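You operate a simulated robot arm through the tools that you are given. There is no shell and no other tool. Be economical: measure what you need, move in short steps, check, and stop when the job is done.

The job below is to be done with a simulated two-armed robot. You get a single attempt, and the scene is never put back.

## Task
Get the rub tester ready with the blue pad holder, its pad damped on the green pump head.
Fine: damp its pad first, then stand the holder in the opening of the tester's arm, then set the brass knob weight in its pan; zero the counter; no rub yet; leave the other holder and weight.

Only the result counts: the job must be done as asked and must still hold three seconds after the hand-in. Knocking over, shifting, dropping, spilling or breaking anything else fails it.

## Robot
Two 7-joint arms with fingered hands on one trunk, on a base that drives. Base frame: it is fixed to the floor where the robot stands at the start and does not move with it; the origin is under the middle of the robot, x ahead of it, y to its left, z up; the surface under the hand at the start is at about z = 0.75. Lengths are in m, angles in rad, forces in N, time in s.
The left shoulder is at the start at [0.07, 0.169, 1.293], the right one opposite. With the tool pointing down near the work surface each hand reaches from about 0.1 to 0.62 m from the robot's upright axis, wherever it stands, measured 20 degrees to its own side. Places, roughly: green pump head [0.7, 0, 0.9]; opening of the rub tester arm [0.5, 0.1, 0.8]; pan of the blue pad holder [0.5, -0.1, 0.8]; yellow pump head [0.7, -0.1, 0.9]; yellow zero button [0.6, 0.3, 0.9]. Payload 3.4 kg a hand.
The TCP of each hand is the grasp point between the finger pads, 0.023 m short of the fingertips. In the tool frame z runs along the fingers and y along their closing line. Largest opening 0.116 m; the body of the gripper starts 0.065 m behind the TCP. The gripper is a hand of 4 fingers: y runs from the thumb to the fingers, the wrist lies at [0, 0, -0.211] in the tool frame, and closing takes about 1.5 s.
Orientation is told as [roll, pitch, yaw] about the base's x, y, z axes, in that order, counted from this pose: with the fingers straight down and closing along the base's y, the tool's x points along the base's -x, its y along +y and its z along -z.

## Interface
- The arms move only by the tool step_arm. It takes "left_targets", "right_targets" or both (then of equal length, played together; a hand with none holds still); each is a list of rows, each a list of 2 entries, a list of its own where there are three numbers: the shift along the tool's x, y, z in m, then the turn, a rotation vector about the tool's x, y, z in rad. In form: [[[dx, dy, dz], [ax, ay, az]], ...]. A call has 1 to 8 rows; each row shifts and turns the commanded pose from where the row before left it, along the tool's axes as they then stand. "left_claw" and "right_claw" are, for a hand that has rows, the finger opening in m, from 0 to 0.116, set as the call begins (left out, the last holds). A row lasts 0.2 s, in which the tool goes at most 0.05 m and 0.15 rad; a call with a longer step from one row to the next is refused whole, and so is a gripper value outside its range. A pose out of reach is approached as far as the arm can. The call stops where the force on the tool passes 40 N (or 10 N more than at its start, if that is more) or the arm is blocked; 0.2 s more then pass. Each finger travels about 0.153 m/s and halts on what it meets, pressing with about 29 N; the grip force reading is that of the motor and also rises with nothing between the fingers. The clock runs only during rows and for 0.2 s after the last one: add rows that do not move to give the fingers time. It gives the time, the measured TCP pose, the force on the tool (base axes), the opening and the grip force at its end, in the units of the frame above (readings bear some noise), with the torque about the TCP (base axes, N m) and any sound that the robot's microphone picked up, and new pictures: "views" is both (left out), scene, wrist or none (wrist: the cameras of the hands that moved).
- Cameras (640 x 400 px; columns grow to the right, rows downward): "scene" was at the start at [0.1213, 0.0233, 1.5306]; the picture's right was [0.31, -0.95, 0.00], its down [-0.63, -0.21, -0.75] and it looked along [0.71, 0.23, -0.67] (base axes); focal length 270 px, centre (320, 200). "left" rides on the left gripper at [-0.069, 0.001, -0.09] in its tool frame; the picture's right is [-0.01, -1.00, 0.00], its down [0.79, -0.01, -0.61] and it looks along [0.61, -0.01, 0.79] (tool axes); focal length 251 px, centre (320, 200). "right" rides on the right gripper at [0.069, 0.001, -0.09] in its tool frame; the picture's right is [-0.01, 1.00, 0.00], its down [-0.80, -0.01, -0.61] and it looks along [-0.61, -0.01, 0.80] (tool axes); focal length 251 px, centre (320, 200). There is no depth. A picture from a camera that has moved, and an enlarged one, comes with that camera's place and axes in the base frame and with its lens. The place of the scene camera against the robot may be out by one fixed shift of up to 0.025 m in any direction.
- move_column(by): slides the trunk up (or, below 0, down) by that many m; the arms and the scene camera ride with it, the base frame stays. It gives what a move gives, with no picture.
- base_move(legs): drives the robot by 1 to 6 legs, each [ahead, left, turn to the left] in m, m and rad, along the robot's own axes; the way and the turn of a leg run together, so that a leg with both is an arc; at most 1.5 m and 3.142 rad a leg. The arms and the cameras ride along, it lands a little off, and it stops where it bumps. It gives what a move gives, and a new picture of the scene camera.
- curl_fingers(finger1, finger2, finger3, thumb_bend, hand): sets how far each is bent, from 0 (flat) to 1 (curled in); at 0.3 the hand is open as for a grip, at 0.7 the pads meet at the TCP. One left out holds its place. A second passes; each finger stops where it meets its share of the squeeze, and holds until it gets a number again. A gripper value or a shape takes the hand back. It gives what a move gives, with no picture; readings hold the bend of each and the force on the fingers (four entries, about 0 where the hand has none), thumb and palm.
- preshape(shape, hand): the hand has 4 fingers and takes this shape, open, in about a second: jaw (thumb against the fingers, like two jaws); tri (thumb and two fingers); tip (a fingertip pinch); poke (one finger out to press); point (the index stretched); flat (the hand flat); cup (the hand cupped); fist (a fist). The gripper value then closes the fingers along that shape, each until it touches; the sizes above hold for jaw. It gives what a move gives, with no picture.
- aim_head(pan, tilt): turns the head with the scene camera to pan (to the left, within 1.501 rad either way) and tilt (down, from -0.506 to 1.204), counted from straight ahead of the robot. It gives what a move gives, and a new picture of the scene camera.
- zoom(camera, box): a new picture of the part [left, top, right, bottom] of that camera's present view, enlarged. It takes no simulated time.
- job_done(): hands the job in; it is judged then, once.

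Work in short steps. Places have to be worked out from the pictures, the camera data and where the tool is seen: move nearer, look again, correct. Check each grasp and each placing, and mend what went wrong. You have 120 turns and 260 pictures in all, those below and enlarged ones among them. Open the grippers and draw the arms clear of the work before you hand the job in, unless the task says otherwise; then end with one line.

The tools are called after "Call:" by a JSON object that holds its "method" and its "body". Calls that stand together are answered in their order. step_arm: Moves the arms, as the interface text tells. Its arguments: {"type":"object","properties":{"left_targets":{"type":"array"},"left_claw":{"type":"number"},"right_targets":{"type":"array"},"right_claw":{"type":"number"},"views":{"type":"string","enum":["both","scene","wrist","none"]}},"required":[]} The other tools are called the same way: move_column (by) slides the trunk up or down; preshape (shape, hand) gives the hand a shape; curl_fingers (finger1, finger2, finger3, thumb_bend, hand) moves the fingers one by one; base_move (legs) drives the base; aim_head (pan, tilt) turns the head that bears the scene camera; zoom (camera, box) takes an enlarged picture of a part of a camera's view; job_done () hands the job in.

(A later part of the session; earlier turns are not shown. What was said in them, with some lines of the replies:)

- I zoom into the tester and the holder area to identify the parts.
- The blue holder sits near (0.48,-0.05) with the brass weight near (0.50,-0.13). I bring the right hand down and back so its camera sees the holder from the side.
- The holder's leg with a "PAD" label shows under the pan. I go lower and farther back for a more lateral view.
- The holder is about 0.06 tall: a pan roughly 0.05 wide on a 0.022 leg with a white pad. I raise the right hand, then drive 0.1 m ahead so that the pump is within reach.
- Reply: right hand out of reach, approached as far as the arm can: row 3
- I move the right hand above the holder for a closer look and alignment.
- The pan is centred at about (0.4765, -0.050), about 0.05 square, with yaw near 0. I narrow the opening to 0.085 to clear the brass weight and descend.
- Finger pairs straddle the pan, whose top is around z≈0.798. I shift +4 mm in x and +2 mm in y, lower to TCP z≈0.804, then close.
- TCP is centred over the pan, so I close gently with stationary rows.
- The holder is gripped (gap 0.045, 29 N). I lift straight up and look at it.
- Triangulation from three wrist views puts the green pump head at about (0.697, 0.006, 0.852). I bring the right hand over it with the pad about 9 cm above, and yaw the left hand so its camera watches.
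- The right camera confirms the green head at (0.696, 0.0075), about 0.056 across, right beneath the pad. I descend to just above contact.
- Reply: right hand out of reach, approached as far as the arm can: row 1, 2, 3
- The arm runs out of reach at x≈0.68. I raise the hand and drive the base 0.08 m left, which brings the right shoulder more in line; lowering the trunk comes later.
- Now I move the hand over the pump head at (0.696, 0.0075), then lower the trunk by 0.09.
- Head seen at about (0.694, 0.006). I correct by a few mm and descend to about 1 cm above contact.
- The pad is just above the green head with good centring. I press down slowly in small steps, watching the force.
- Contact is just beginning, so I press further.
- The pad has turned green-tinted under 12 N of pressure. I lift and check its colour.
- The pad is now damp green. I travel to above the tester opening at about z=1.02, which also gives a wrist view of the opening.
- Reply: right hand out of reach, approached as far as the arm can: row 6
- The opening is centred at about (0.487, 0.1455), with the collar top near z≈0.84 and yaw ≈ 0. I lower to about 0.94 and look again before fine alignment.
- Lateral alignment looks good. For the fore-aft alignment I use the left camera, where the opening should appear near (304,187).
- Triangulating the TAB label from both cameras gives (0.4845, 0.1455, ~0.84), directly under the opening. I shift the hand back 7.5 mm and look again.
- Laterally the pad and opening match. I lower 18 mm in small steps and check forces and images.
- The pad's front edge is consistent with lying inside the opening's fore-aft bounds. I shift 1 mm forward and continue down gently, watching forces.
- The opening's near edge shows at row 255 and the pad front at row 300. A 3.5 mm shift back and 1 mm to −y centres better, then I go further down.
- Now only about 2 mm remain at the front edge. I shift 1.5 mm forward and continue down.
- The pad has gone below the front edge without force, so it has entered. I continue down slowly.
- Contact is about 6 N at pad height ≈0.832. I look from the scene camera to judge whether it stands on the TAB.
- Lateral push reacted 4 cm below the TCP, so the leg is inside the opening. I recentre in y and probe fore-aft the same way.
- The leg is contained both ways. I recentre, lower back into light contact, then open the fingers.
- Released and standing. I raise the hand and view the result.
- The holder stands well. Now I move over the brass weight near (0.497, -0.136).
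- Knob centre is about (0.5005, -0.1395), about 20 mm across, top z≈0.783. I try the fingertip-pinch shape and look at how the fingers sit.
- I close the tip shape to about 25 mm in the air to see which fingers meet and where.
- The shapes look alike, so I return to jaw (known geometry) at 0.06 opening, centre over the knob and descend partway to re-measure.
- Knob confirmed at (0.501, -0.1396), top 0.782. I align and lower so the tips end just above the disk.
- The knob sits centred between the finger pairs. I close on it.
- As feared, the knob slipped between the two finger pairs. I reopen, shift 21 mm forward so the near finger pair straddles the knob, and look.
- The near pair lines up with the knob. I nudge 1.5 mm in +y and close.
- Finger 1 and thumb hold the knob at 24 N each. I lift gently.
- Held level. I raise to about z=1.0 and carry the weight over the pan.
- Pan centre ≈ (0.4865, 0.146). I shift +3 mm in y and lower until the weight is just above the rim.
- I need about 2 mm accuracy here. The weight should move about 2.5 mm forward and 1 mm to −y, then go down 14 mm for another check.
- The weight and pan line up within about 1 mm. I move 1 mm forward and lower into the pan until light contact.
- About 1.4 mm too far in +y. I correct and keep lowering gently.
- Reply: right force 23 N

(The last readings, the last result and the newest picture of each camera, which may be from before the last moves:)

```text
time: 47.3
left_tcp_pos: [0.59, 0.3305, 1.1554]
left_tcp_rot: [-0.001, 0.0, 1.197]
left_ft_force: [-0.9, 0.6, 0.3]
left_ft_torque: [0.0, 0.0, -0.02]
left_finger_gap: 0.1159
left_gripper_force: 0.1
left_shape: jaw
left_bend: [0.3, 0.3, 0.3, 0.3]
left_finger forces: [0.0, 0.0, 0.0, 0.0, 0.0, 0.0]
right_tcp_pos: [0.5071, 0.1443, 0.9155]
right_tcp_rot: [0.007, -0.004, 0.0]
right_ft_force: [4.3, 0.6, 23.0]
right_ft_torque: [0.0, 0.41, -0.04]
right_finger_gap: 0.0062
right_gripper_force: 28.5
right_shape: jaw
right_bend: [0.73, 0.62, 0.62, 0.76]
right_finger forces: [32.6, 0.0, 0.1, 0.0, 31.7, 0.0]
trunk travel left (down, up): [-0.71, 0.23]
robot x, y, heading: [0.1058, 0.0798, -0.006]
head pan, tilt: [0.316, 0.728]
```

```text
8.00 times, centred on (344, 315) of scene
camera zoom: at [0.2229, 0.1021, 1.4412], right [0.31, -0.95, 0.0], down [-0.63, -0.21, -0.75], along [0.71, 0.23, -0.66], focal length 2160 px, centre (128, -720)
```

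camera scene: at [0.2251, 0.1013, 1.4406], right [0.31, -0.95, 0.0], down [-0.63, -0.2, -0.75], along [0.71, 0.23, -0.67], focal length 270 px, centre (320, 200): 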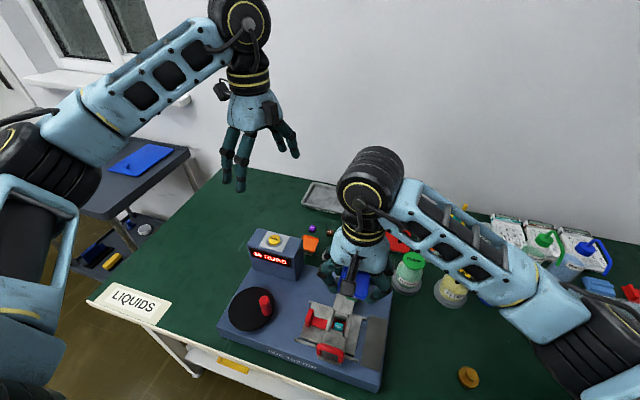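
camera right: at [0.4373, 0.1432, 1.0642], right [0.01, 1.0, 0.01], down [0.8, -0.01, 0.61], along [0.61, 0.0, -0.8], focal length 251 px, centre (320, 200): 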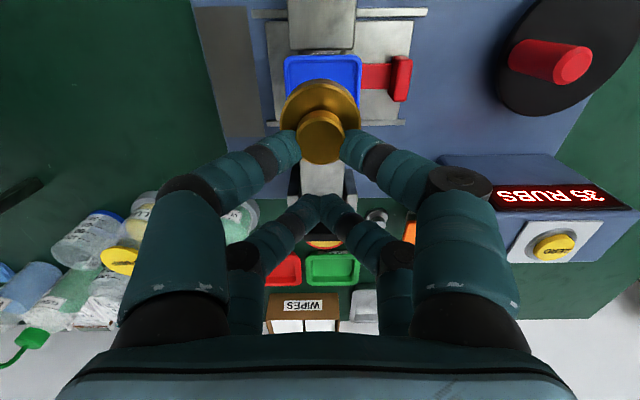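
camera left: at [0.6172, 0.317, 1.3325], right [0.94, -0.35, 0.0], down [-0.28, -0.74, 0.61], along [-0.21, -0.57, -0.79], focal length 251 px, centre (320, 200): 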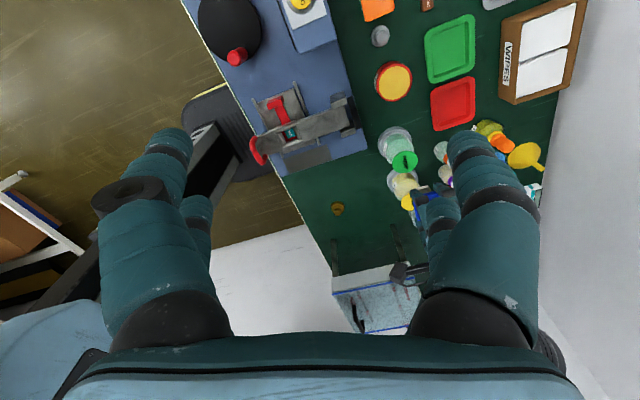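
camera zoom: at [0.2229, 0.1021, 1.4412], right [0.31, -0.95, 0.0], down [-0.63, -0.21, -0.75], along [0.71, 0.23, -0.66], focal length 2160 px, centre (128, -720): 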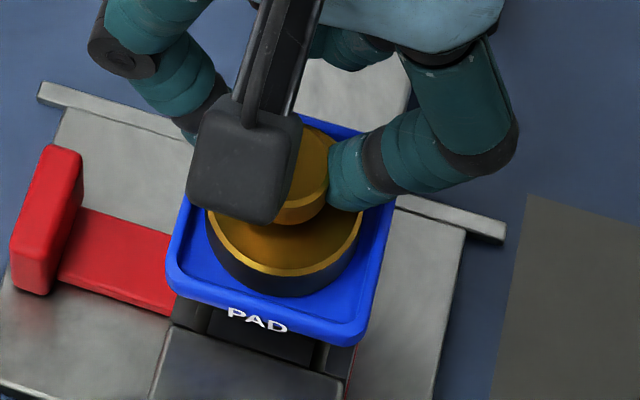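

The weight rests on the pan floor (TCP height fits, 23 N). I ease off 2 mm and open the fingers.

Call:
{"method": "step_arm", "body": {"right_targets": [[[0, 0, -0.0025], [0, 0, 0]], [[0, 0, 0], [0, 0, 0]]], "views": "none"}}

Call:
{"method": "step_arm", "body": {"right_targets": [[[0, 0, 0], [0, 0, 0]], [[0, 0, 0], [0, 0, 0]], [[0, 0, 0], [0, 0, 0]], [[0, 0, 0], [0, 0, 0]]], "right_claw": 0.06, "views": "wrist"}}

Call:
{"method": "zoom", "body": {"camera": "scene", "box": [320, 290, 368, 340]}}

```text
time: 47.9
left_tcp_pos: [0.5916, 0.3302, 1.1544]
left_tcp_rot: [-0.001, 0.001, 1.198]
left_ft_force: [-0.1, -0.7, -0.3]
left_ft_torque: [-0.02, -0.01, 0.01]
left_finger_gap: 0.116
left_gripper_force: 0.1
left_shape: jaw
left_bend: [0.3, 0.3, 0.3, 0.3]
left_finger forces: [0.1, 0.0, 0.1, 0.0, 0.0, 0.1]
right_tcp_pos: [0.5078, 0.1456, 0.9161]
right_tcp_rot: [0.005, 0.002, 0.001]
right_ft_force: [2.3, 0.8, 13.7]
right_ft_torque: [-0.01, 0.22, -0.01]
right_finger_gap: 0.0066
right_gripper_force: 29.0
right_shape: jaw
right_bend: [0.73, 0.62, 0.62, 0.76]
right_finger forces: [30.5, 0.0, 0.0, 0.0, 29.9, 0.1]
trunk travel left (down, up): [-0.71, 0.23]
robot x, y, heading: [0.1023, 0.0782, -0.005]
head pan, tilt: [0.316, 0.728]
```

```text
time: 48.9
left_tcp_pos: [0.5916, 0.3306, 1.1536]
left_tcp_rot: [0.001, 0.0, 1.197]
left_ft_force: [0.5, -0.3, 0.2]
left_ft_torque: [-0.02, 0.01, 0.02]
left_finger_gap: 0.1158
left_gripper_force: 0.0
left_shape: jaw
left_bend: [0.3, 0.3, 0.3, 0.3]
left_finger forces: [0.0, 0.1, 0.0, 0.0, 0.1, 0.1]
right_tcp_pos: [0.5074, 0.1454, 0.9158]
right_tcp_rot: [0.004, -0.001, -0.001]
right_ft_force: [-0.1, -0.1, 0.0]
right_ft_torque: [-0.01, -0.03, -0.02]
right_finger_gap: 0.0593
right_gripper_force: 0.0
right_shape: jaw
right_bend: [0.72, 0.72, 0.72, 0.75]
right_finger forces: [0.1, 0.0, 0.0, 0.1, 0.0, 0.0]
trunk travel left (down, up): [-0.71, 0.23]
robot x, y, heading: [0.1011, 0.0826, -0.003]
head pan, tilt: [0.316, 0.728]
camera right: at [0.4406, 0.1462, 1.0059], right [0.01, 1.0, 0.0], down [0.8, -0.01, 0.61], along [0.61, 0.0, -0.8], focal length 251 px, centre (320, 200)
```

right: 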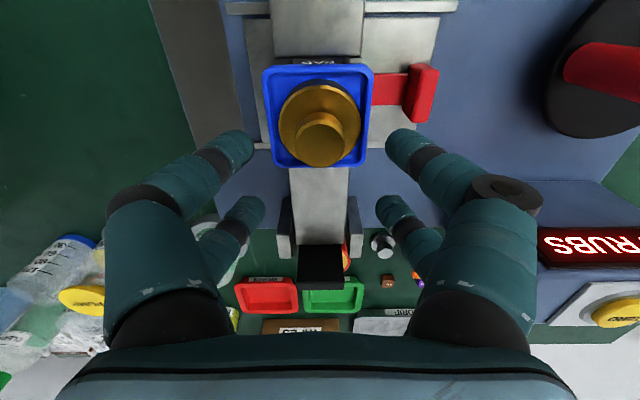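

```text
8.00 times, centred on (344, 315) of scene
camera zoom: at [0.225, 0.1025, 1.4406], right [0.31, -0.95, 0.0], down [-0.63, -0.21, -0.75], along [0.71, 0.23, -0.67], focal length 2160 px, centre (128, -720)
```

zoom: 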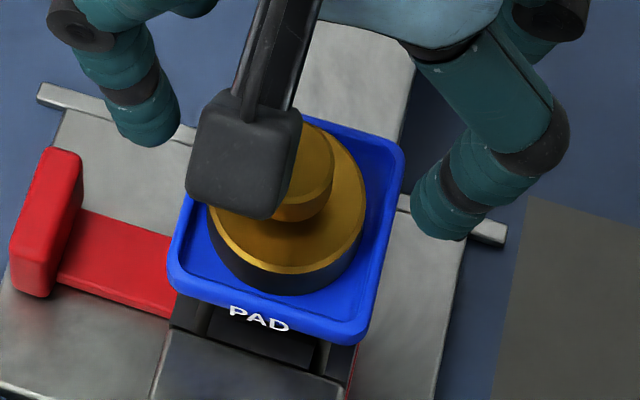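

The weight sits flat in the pan. I raise the right hand straight up, then draw it off to the right.

Call:
{"method": "step_arm", "body": {"right_targets": [[[0, 0, -0.03], [0, 0, 0]], [[0, 0, -0.04], [0, 0, 0]], [[0, 0, -0.04], [0, 0, 0]], [[0, -0.045, 0], [0, 0, 0]], [[0, -0.045, 0], [0, 0, 0]], [[0, -0.045, 0], [0, 0, 0]], [[0, -0.045, 0], [0, 0, 0]], [[0, -0.045, 0], [0, 0, 0]]], "views": "scene"}}

Call:
{"method": "zoom", "body": {"camera": "left", "box": [250, 150, 360, 220]}}

Call:
{"method": "zoom", "body": {"camera": "left", "box": [0, 0, 640, 400]}}

Call:
{"method": "zoom", "body": {"camera": "scene", "box": [230, 210, 330, 300]}}

```text
time: 50.7
left_tcp_pos: [0.5905, 0.3279, 1.1541]
left_tcp_rot: [0.001, -0.003, 1.197]
left_ft_force: [-0.4, -0.2, 0.1]
left_ft_torque: [0.02, -0.03, -0.02]
left_finger_gap: 0.1158
left_gripper_force: 0.1
left_shape: jaw
left_bend: [0.3, 0.3, 0.3, 0.3]
left_finger forces: [0.0, 0.0, 0.1, 0.1, 0.0, 0.1]
right_tcp_pos: [0.5073, -0.0797, 1.0256]
right_tcp_rot: [0.005, -0.001, 0.001]
right_ft_force: [0.4, -0.3, -0.1]
right_ft_torque: [0.0, 0.02, 0.0]
right_finger_gap: 0.0594
right_gripper_force: 0.0
right_shape: jaw
right_bend: [0.72, 0.72, 0.72, 0.75]
right_finger forces: [0.1, 0.0, 0.0, 0.1, 0.0, 0.0]
trunk travel left (down, up): [-0.71, 0.23]
robot x, y, heading: [0.1007, 0.0776, -0.008]
head pan, tilt: [0.316, 0.728]
camera scene: at [0.224, 0.1004, 1.4407], right [0.31, -0.95, 0.0], down [-0.63, -0.2, -0.75], along [0.71, 0.23, -0.66], focal length 270 px, centre (320, 200)
```

scene: 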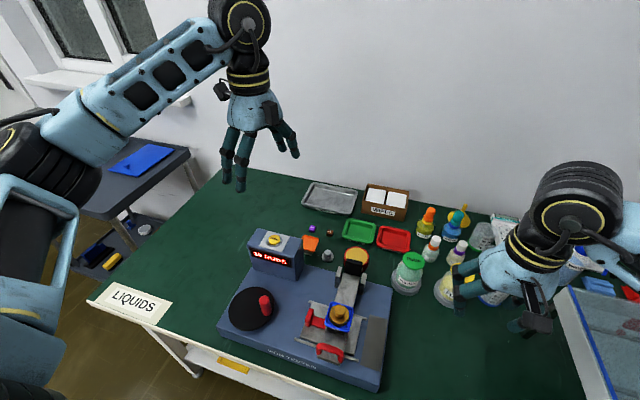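

```text
5.71 times, centred on (305, 185) of left
camera zoom: at [0.6166, 0.3925, 1.2438], right [0.93, -0.36, 0.0], down [-0.28, -0.74, 0.61], along [-0.22, -0.57, -0.8], focal length 1437 px, centre (406, 286)
```

zoom: 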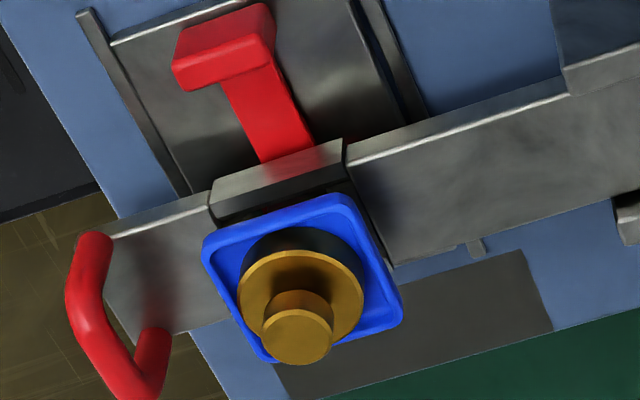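

```text
1.00 times, centred on (320, 200) of left (not enlarged: the box is as wide or as high as the picture)
camera zoom: at [0.6166, 0.3925, 1.2438], right [0.93, -0.36, 0.0], down [-0.28, -0.74, 0.61], along [-0.22, -0.57, -0.8], focal length 251 px, centre (320, 200)
```

zoom: 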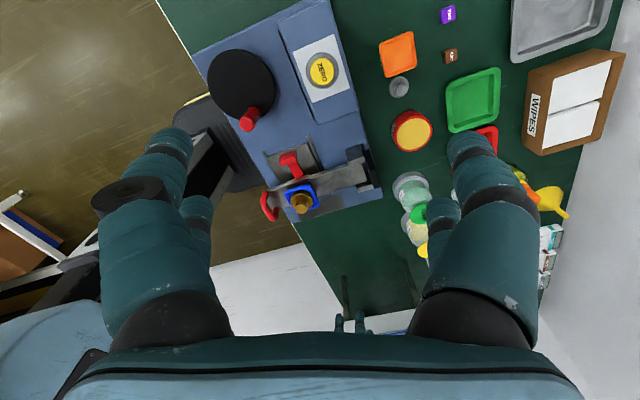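

```text
4.44 times, centred on (280, 255) of scene
camera zoom: at [0.224, 0.1004, 1.4407], right [0.31, -0.95, 0.0], down [-0.63, -0.2, -0.75], along [0.71, 0.23, -0.66], focal length 1200 px, centre (498, -44)
```

zoom: 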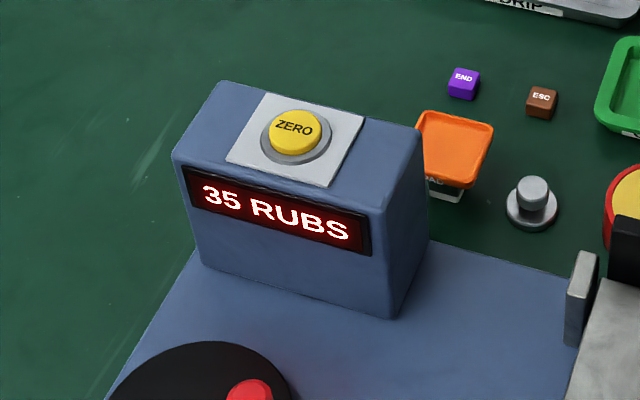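

The weight is in the pan. The zero button triangulates to (0.5975, 0.338, 0.922), right below the left hand. I shape the left hand to poke and look at its fingertip.

Call:
{"method": "preshape", "body": {"hand": "left", "shape": "poke"}}

Call:
{"method": "zoom", "body": {"camera": "left", "box": [0, 0, 640, 400]}}

Call:
{"method": "zoom", "body": {"camera": "scene", "box": [180, 40, 360, 200]}}

```text
time: 51.6
left_tcp_pos: [0.5931, 0.3307, 1.1544]
left_tcp_rot: [0.0, 0.001, 1.199]
left_ft_force: [-0.2, -0.4, 0.6]
left_ft_torque: [0.01, 0.01, 0.02]
left_finger_gap: 0.0
left_gripper_force: 0.0
left_shape: poke
left_bend: [1.0, 1.0, 1.0, 0.28]
left_finger forces: [0.0, 0.0, 0.0, 0.0, 0.1, 0.0]
right_tcp_pos: [0.5075, -0.0776, 1.0262]
right_tcp_rot: [0.003, 0.0, 0.0]
right_ft_force: [0.2, 0.4, -0.7]
right_ft_torque: [-0.01, 0.01, 0.03]
right_finger_gap: 0.0594
right_gripper_force: 0.1
right_shape: jaw
right_bend: [0.72, 0.72, 0.72, 0.75]
right_finger forces: [0.0, 0.0, 0.2, 0.0, 0.0, 0.1]
trunk travel left (down, up): [-0.71, 0.23]
robot x, y, heading: [0.1043, 0.0825, -0.002]
head pan, tilt: [0.316, 0.728]
```

```text
1.00 times, centred on (320, 200) of left (not enlarged: the box is as wide or as high as the picture)
camera zoom: at [0.6175, 0.3943, 1.2429], right [0.93, -0.36, 0.0], down [-0.28, -0.74, 0.61], along [-0.22, -0.57, -0.79], focal length 251 px, centre (320, 200)
```

zoom: 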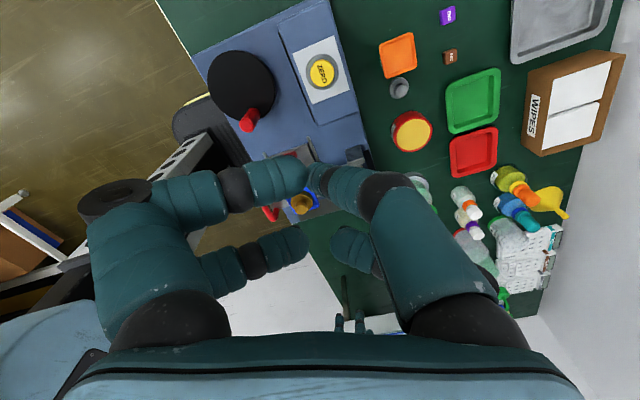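

```text
2.50 times, centred on (270, 120) of scene
camera zoom: at [0.2249, 0.1025, 1.4406], right [0.31, -0.95, 0.0], down [-0.63, -0.21, -0.75], along [0.71, 0.23, -0.67], focal length 675 px, centre (445, 400)
```

zoom: 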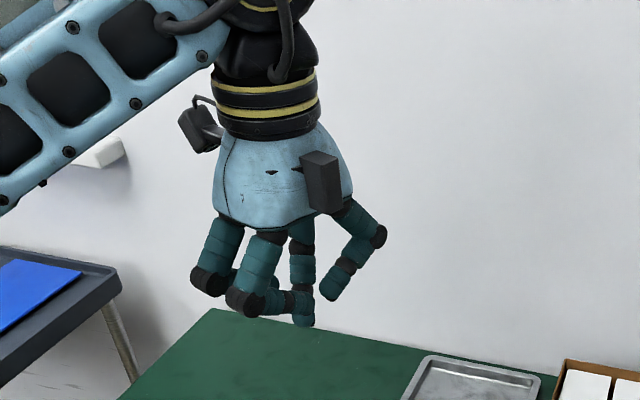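

In this shape no finger protrudes clearly. I try "point" (index stretched) and compare.

Call:
{"method": "preshape", "body": {"hand": "left", "shape": "point"}}

Call:
{"method": "zoom", "body": {"camera": "left", "box": [0, 0, 640, 400]}}

Call:
{"method": "zoom", "body": {"camera": "scene", "box": [180, 60, 360, 200]}}

```text
time: 52.5
left_tcp_pos: [0.5923, 0.3316, 1.1534]
left_tcp_rot: [0.002, 0.001, 1.199]
left_ft_force: [-0.4, 0.0, 0.6]
left_ft_torque: [0.01, 0.03, 0.0]
left_finger_gap: 0.0
left_gripper_force: 0.0
left_shape: point
left_bend: [0.05, 0.82, 0.82, 0.31]
left_finger forces: [0.0, 0.0, 0.0, 0.0, 0.0, 0.1]
right_tcp_pos: [0.5078, -0.0777, 1.0261]
right_tcp_rot: [0.003, 0.001, 0.001]
right_ft_force: [0.7, 0.7, -0.7]
right_ft_torque: [0.0, 0.01, -0.01]
right_finger_gap: 0.0592
right_gripper_force: 0.1
right_shape: jaw
right_bend: [0.72, 0.72, 0.72, 0.75]
right_finger forces: [0.0, 0.0, 0.0, 0.0, 0.0, 0.1]
trunk travel left (down, up): [-0.71, 0.23]
robot x, y, heading: [0.1027, 0.0789, -0.003]
head pan, tilt: [0.316, 0.728]
```

```text
1.00 times, centred on (320, 200) of left (not enlarged: the box is as wide or as high as the picture)
camera zoom: at [0.6174, 0.3942, 1.243], right [0.93, -0.36, 0.0], down [-0.28, -0.74, 0.61], along [-0.22, -0.57, -0.79], focal length 251 px, centre (320, 200)
```

zoom: 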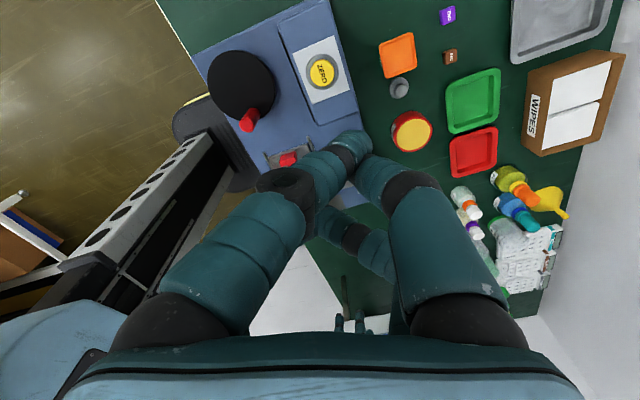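

```text
2.86 times, centred on (270, 130) of scene
camera zoom: at [0.2248, 0.1024, 1.4406], right [0.31, -0.95, 0.0], down [-0.63, -0.21, -0.75], along [0.71, 0.23, -0.67], focal length 771 px, centre (463, 400)
```

zoom: 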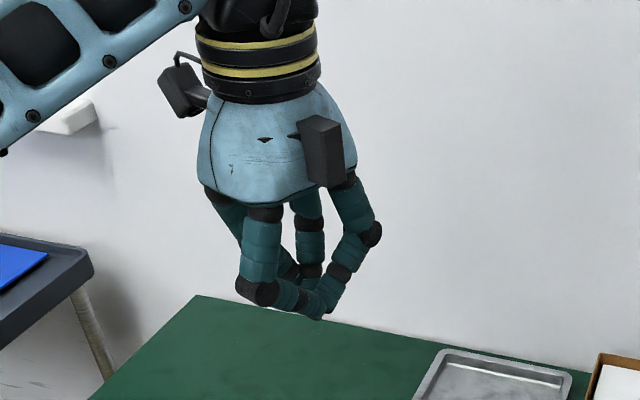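

Finger shapes are ambiguous, so I use the known closed jaw: the tips lie 0.023 m beyond the TCP in two pairs at ±0.02. I close the left jaw and tilt it slightly so the camera-side pair leads, above the button.

Call:
{"method": "preshape", "body": {"hand": "left", "shape": "jaw"}}

Call:
{"method": "step_arm", "body": {"left_targets": [[[0.0056, -0.0022, 0.035], [0, 0, 0]], [[0, 0, 0.035], [0, 0, 0]], [[0, 0, 0.035], [0, 0, 0]], [[0, 0, 0.035], [0, 0, 0]], [[0, 0, 0], [0, 0.1, 0]], [[0, 0, 0], [0, 0.1, 0]], [[0, 0, 0], [0, 0, 0]], [[0, 0, 0], [0, 0, 0]]], "left_claw": 0.0, "views": "both"}}

Call:
{"method": "zoom", "body": {"camera": "left", "box": [240, 90, 400, 190]}}

Call:
{"method": "zoom", "body": {"camera": "scene", "box": [210, 170, 330, 280]}}

```text
time: 53.4
left_tcp_pos: [0.5932, 0.3311, 1.155]
left_tcp_rot: [0.001, 0.002, 1.196]
left_ft_force: [0.5, 0.4, 0.3]
left_ft_torque: [0.02, -0.03, -0.02]
left_finger_gap: 0.1157
left_gripper_force: 0.1
left_shape: jaw
left_bend: [0.3, 0.3, 0.3, 0.3]
left_finger forces: [0.0, 0.0, 0.0, 0.1, 0.0, 0.0]
right_tcp_pos: [0.5078, -0.0771, 1.0255]
right_tcp_rot: [0.003, 0.001, 0.002]
right_ft_force: [0.0, 0.1, 0.1]
right_ft_torque: [-0.02, -0.01, -0.01]
right_finger_gap: 0.0594
right_gripper_force: 0.0
right_shape: jaw
right_bend: [0.72, 0.72, 0.72, 0.75]
right_finger forces: [0.1, 0.1, 0.0, 0.0, 0.0, 0.1]
trunk travel left (down, up): [-0.71, 0.23]
robot x, y, heading: [0.1022, 0.0817, -0.002]
head pan, tilt: [0.316, 0.728]
```

```text
time: 55.2
left_tcp_pos: [0.5927, 0.326, 1.0133]
left_tcp_rot: [0.0, 0.2, 1.197]
left_ft_force: [-0.2, 0.3, -0.5]
left_ft_torque: [-0.03, 0.0, -0.01]
left_finger_gap: 0.0
left_gripper_force: 29.2
left_shape: jaw
left_bend: [0.62, 0.62, 0.62, 0.62]
left_finger forces: [0.0, 0.1, 0.1, 0.1, 0.0, 0.0]
right_tcp_pos: [0.5086, -0.078, 1.027]
right_tcp_rot: [0.004, 0.001, 0.0]
right_ft_force: [-0.9, 0.3, 0.3]
right_ft_torque: [0.0, 0.04, -0.02]
right_finger_gap: 0.0596
right_gripper_force: 0.1
right_shape: jaw
right_bend: [0.72, 0.72, 0.72, 0.75]
right_finger forces: [0.0, 0.0, 0.0, 0.0, 0.0, 0.0]
trunk travel left (down, up): [-0.71, 0.23]
robot x, y, heading: [0.1057, 0.0816, -0.004]
head pan, tilt: [0.316, 0.728]
camera scene: at [0.2247, 0.1024, 1.4406], right [0.31, -0.95, 0.0], down [-0.63, -0.21, -0.75], along [0.71, 0.23, -0.67], focal length 270 px, centre (320, 200)
camera left: at [0.6236, 0.4049, 1.0874], right [0.93, -0.36, 0.0], down [-0.23, -0.62, 0.75], along [-0.27, -0.7, -0.66], focal length 251 px, centre (320, 200)
```

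scene: 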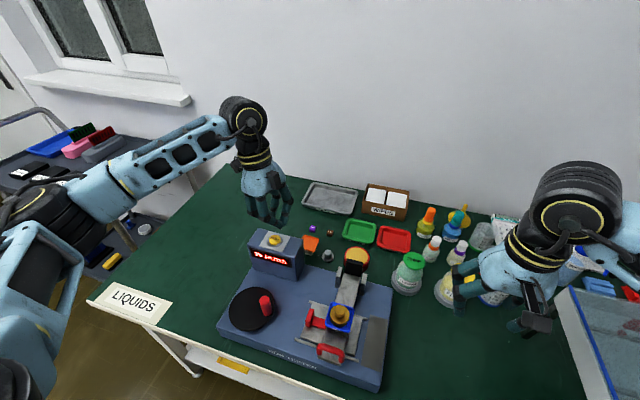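
left: 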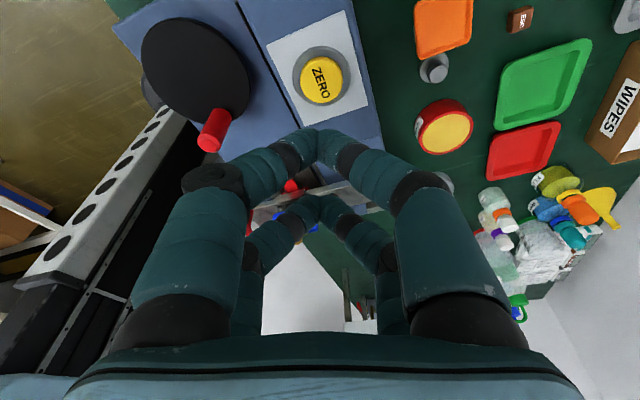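

```text
4.00 times, centred on (320, 140) of left
camera zoom: at [0.6236, 0.4049, 1.0874], right [0.93, -0.36, 0.0], down [-0.23, -0.62, 0.75], along [-0.27, -0.7, -0.66], focal length 1006 px, centre (320, 440)
```

zoom: 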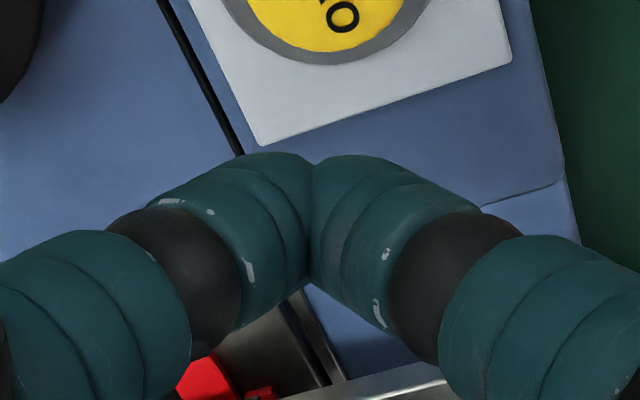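

```text
3.64 times, centred on (270, 225) of scene
camera zoom: at [0.2247, 0.1024, 1.4406], right [0.31, -0.95, 0.0], down [-0.63, -0.21, -0.75], along [0.71, 0.23, -0.67], focal length 982 px, centre (502, 109)
```

zoom: 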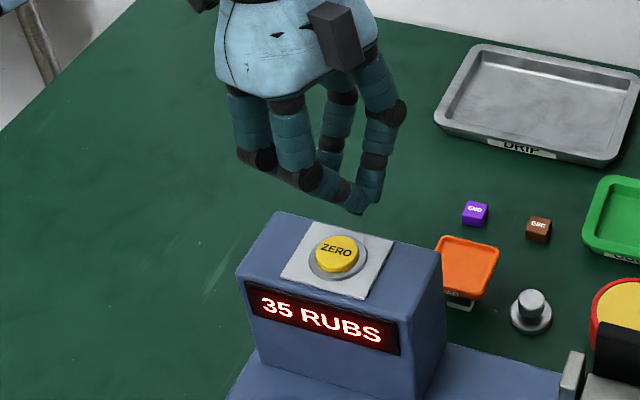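

The button is confirmed at (0.599, 0.337, 0.922) and the leading fingertips lie over it. I descend vertically to about 1 cm above.

Call:
{"method": "step_arm", "body": {"left_targets": [[[-0.004, 0, 0.0294], [0, 0, 0]], [[-0.005, 0, 0.0245], [0, 0, 0]], [[0, 0, 0], [0, 0, 0]]], "views": "wrist"}}

Call:
{"method": "zoom", "body": {"camera": "scene", "box": [230, 190, 320, 280]}}

```text
time: 56.0
left_tcp_pos: [0.5908, 0.3265, 0.9611]
left_tcp_rot: [0.0, 0.202, 1.199]
left_ft_force: [-0.3, -1.0, 0.1]
left_ft_torque: [0.03, -0.02, -0.01]
left_finger_gap: 0.0001
left_gripper_force: 29.0
left_shape: jaw
left_bend: [0.62, 0.62, 0.62, 0.62]
left_finger forces: [0.0, 0.0, 0.0, 0.0, 0.0, 0.0]
right_tcp_pos: [0.5086, -0.0789, 1.0262]
right_tcp_rot: [0.007, -0.002, 0.0]
right_ft_force: [0.3, 0.4, 0.2]
right_ft_torque: [0.03, -0.02, 0.01]
right_finger_gap: 0.0595
right_gripper_force: 0.0
right_shape: jaw
right_bend: [0.72, 0.72, 0.72, 0.75]
right_finger forces: [0.1, 0.1, 0.1, 0.0, 0.0, 0.0]
trunk travel left (down, up): [-0.71, 0.23]
robot x, y, heading: [0.1045, 0.0786, -0.004]
head pan, tilt: [0.316, 0.728]
camera left: at [0.6219, 0.4056, 1.0348], right [0.93, -0.36, 0.0], down [-0.23, -0.62, 0.75], along [-0.27, -0.7, -0.66], focal length 251 px, centre (320, 200)
```

left: 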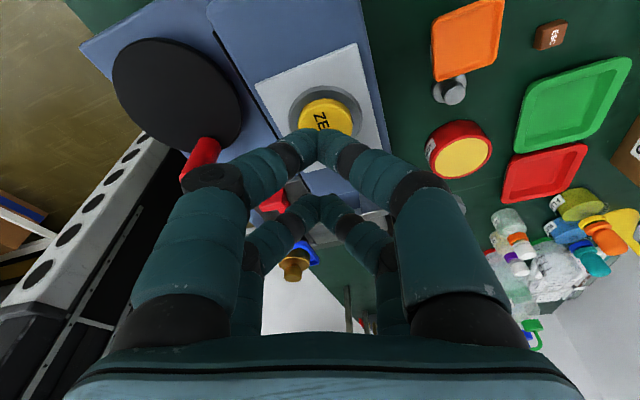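

```text
4.44 times, centred on (275, 235) of scene
camera zoom: at [0.2246, 0.1021, 1.4406], right [0.31, -0.95, 0.0], down [-0.63, -0.21, -0.75], along [0.71, 0.23, -0.67], focal length 1200 px, centre (520, 44)
```

zoom: 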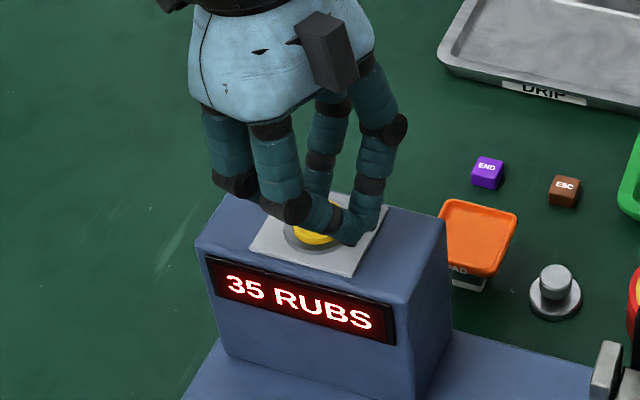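

Geometry is consistent with the button lying directly beneath the leading tips. I press down in small steps.

Call:
{"method": "step_arm", "body": {"left_targets": [[[-0.001, 0, 0.0049], [0, 0, 0]], [[-0.001, 0, 0.0049], [0, 0, 0]], [[-0.0006, 0, 0.003], [0, 0, 0]]], "views": "none"}}

Call:
{"method": "zoom", "body": {"camera": "scene", "box": [230, 190, 320, 280]}}

Call:
{"method": "zoom", "body": {"camera": "left", "box": [240, 70, 400, 170]}}

```text
time: 56.8
left_tcp_pos: [0.5883, 0.3233, 0.9505]
left_tcp_rot: [-0.007, 0.198, 1.197]
left_ft_force: [3.6, 6.1, 30.9]
left_ft_torque: [0.77, -0.23, -0.01]
left_finger_gap: 0.0
left_gripper_force: 29.0
left_shape: jaw
left_bend: [0.64, 0.62, 0.62, 0.63]
left_finger forces: [0.1, 0.0, 0.1, 0.0, 0.0, 0.0]
right_tcp_pos: [0.5058, -0.0773, 1.0286]
right_tcp_rot: [0.005, 0.0, -0.001]
right_ft_force: [-0.1, -0.1, 0.3]
right_ft_torque: [-0.02, -0.02, 0.02]
right_finger_gap: 0.0596
right_gripper_force: 0.0
right_shape: jaw
right_bend: [0.72, 0.72, 0.72, 0.75]
right_finger forces: [0.0, 0.1, 0.0, 0.1, 0.1, 0.0]
trunk travel left (down, up): [-0.71, 0.23]
robot x, y, heading: [0.1049, 0.0801, 0.002]
head pan, tilt: [0.316, 0.728]
heard: click
```

```text
4.44 times, centred on (275, 235) of scene
camera zoom: at [0.2214, 0.1011, 1.4416], right [0.31, -0.95, 0.0], down [-0.63, -0.2, -0.75], along [0.71, 0.23, -0.66], focal length 1200 px, centre (520, 44)
```

zoom: 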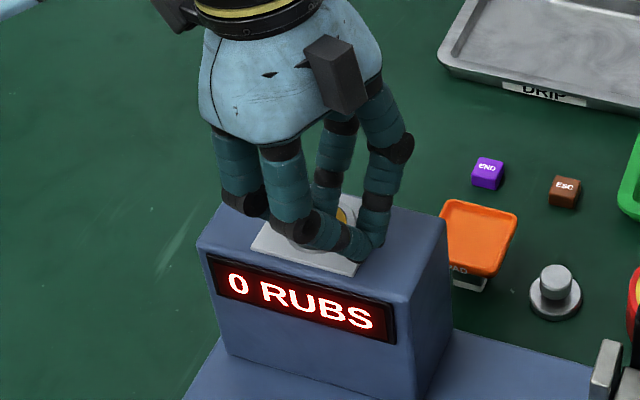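

```text
4.00 times, centred on (320, 120) of left
camera zoom: at [0.6195, 0.4021, 1.0242], right [0.93, -0.35, 0.01], down [-0.24, -0.62, 0.75], along [-0.26, -0.7, -0.66], focal length 1006 px, centre (320, 520)
```

zoom: 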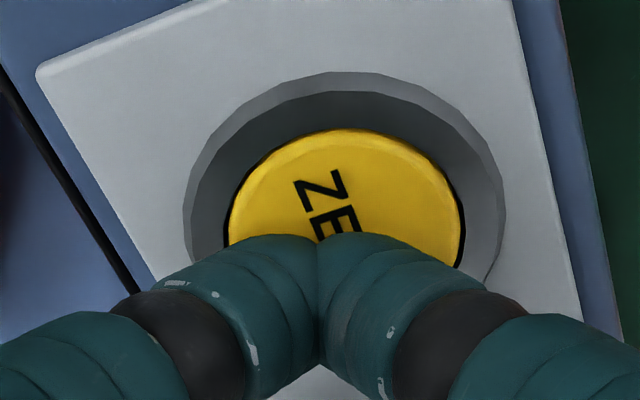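

The counter reads 0 RUBS after a click. I lift the left hand straight up, level it, and draw it back.

Call:
{"method": "step_arm", "body": {"left_targets": [[[0.004, 0, -0.0196], [0, 0, 0]], [[0.008, 0, -0.039], [0, 0, 0]], [[0.008, 0, -0.039], [0, 0, 0]], [[0.008, 0, -0.039], [0, 0, 0]], [[0, 0, 0], [0, -0.1, 0]], [[0, 0, -0.02], [0, -0.1, 0]]], "views": "none"}}

Call:
{"method": "step_arm", "body": {"left_targets": [[[0, 0, -0.01], [0, 0, 0]], [[0, 0, 0], [0, 0, 0]], [[0, 0, 0], [0, 0, 0]], [[0, 0, 0], [0, 0, 0]]], "right_targets": [[[0, 0, -0.03], [0, 0, 0]], [[0, -0.03, -0.03], [0, 0, 0]], [[0, -0.03, 0], [0, 0, 0]], [[0, 0, 0], [0, 0, 0]]], "left_claw": 0.116, "right_claw": 0.116, "views": "both"}}

Call:
{"method": "zoom", "body": {"camera": "scene", "box": [210, 200, 410, 390]}}

Call:
{"method": "zoom", "body": {"camera": "scene", "box": [320, 290, 368, 340]}}

```text
time: 58.2
left_tcp_pos: [0.5935, 0.3241, 1.1081]
left_tcp_rot: [0.002, -0.002, 1.199]
left_ft_force: [-0.3, -0.4, 0.8]
left_ft_torque: [0.02, 0.0, -0.04]
left_finger_gap: 0.0
left_gripper_force: 28.9
left_shape: jaw
left_bend: [0.63, 0.62, 0.62, 0.63]
left_finger forces: [0.0, 0.0, 0.0, 0.1, 0.0, 0.0]
right_tcp_pos: [0.5092, -0.0787, 1.0266]
right_tcp_rot: [0.006, 0.001, 0.001]
right_ft_force: [0.9, 0.3, -0.5]
right_ft_torque: [0.01, -0.04, 0.02]
right_finger_gap: 0.0597
right_gripper_force: 0.1
right_shape: jaw
right_bend: [0.72, 0.72, 0.72, 0.75]
right_finger forces: [0.0, 0.1, 0.0, 0.0, 0.1, 0.0]
trunk travel left (down, up): [-0.71, 0.23]
robot x, y, heading: [0.1032, 0.077, -0.002]
head pan, tilt: [0.316, 0.728]
```

```text
time: 59.2
left_tcp_pos: [0.5926, 0.3261, 1.1166]
left_tcp_rot: [0.001, 0.003, 1.196]
left_ft_force: [0.0, -0.1, 0.1]
left_ft_torque: [-0.03, -0.04, 0.03]
left_finger_gap: 0.1159
left_gripper_force: 0.1
left_shape: jaw
left_bend: [0.3, 0.3, 0.3, 0.3]
left_finger forces: [0.0, 0.0, 0.0, 0.0, 0.0, 0.0]
right_tcp_pos: [0.5081, -0.1402, 1.0861]
right_tcp_rot: [0.003, 0.003, 0.003]
right_ft_force: [0.6, 0.4, 0.0]
right_ft_torque: [0.04, 0.0, 0.01]
right_finger_gap: 0.1159
right_gripper_force: 0.1
right_shape: jaw
right_bend: [0.3, 0.3, 0.3, 0.3]
right_finger forces: [0.0, 0.1, 0.0, 0.0, 0.0, 0.1]
trunk travel left (down, up): [-0.71, 0.23]
robot x, y, heading: [0.1019, 0.0811, -0.0]
head pan, tilt: [0.316, 0.728]
camera scene: at [0.2252, 0.1035, 1.4405], right [0.31, -0.95, 0.0], down [-0.63, -0.21, -0.75], along [0.71, 0.23, -0.67], focal length 270 px, centre (320, 200)
camera right: at [0.4405, -0.1383, 1.176], right [0.01, 1.0, 0.0], down [0.8, -0.01, 0.61], along [0.61, 0.0, -0.8], focal length 251 px, centre (320, 200)
camera left: at [0.6177, 0.3903, 1.2055], right [0.93, -0.36, 0.0], down [-0.28, -0.74, 0.61], along [-0.22, -0.57, -0.79], focal length 251 px, centre (320, 200)
```

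scene: 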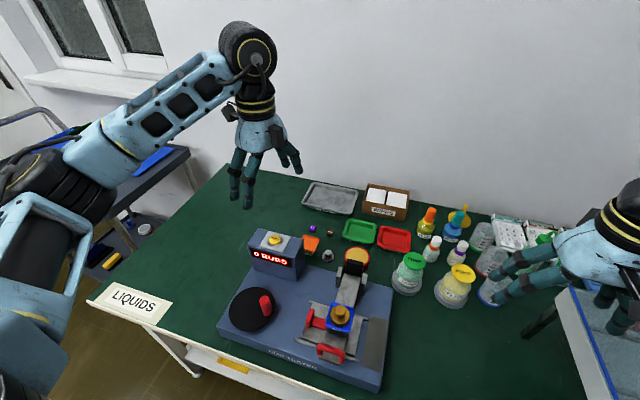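
right: 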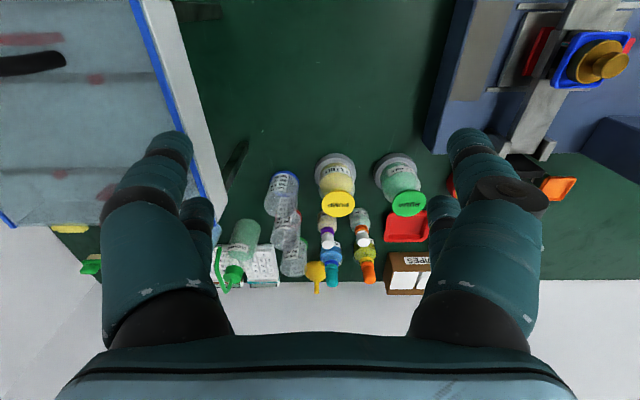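
left: 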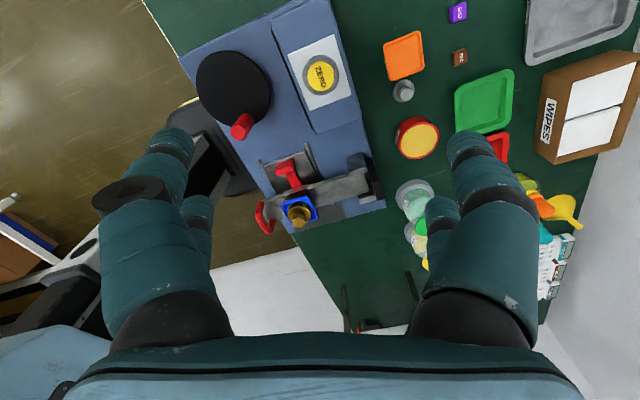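

```text
2.11 times, centred on (310, 295) of scene
camera zoom: at [0.2252, 0.1035, 1.4405], right [0.31, -0.95, 0.0], down [-0.63, -0.21, -0.75], along [0.71, 0.23, -0.67], focal length 568 px, centre (341, 0)
```

zoom: 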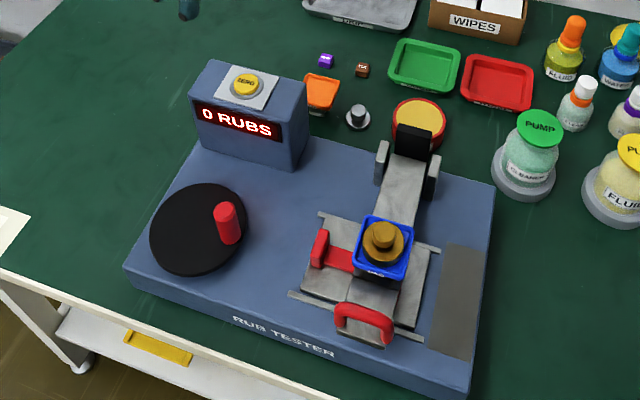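

```text
8.00 times, centred on (344, 315) of scene
camera zoom: at [0.2252, 0.1035, 1.4405], right [0.31, -0.95, 0.0], down [-0.63, -0.21, -0.75], along [0.71, 0.23, -0.67], focal length 2160 px, centre (128, -720)
```

zoom: 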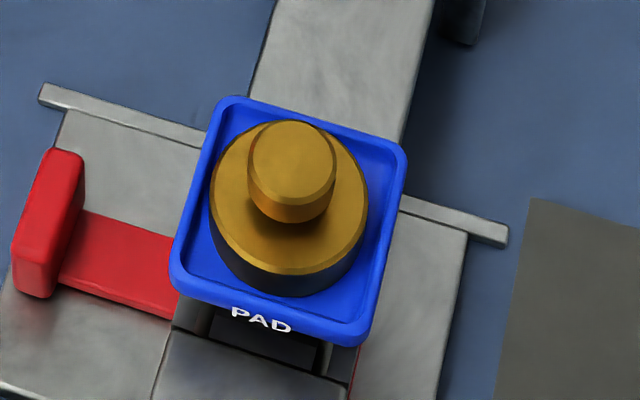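

The counter reads 0 RUBS, the blue holder stands in the opening with the brass weight in its pan, and nothing else has moved. Both hands are open and clear, so I hand it in.

Call:
{"method": "job_done", "body": {}}

```text
The job is handed in.
```

The rub tester is ready and the job is handed in: the blue holder, its pad damped on the green pump head, stands in the arm's opening with the brass weight in its pan, the counter reads 0 RUBS, and no rub was run.
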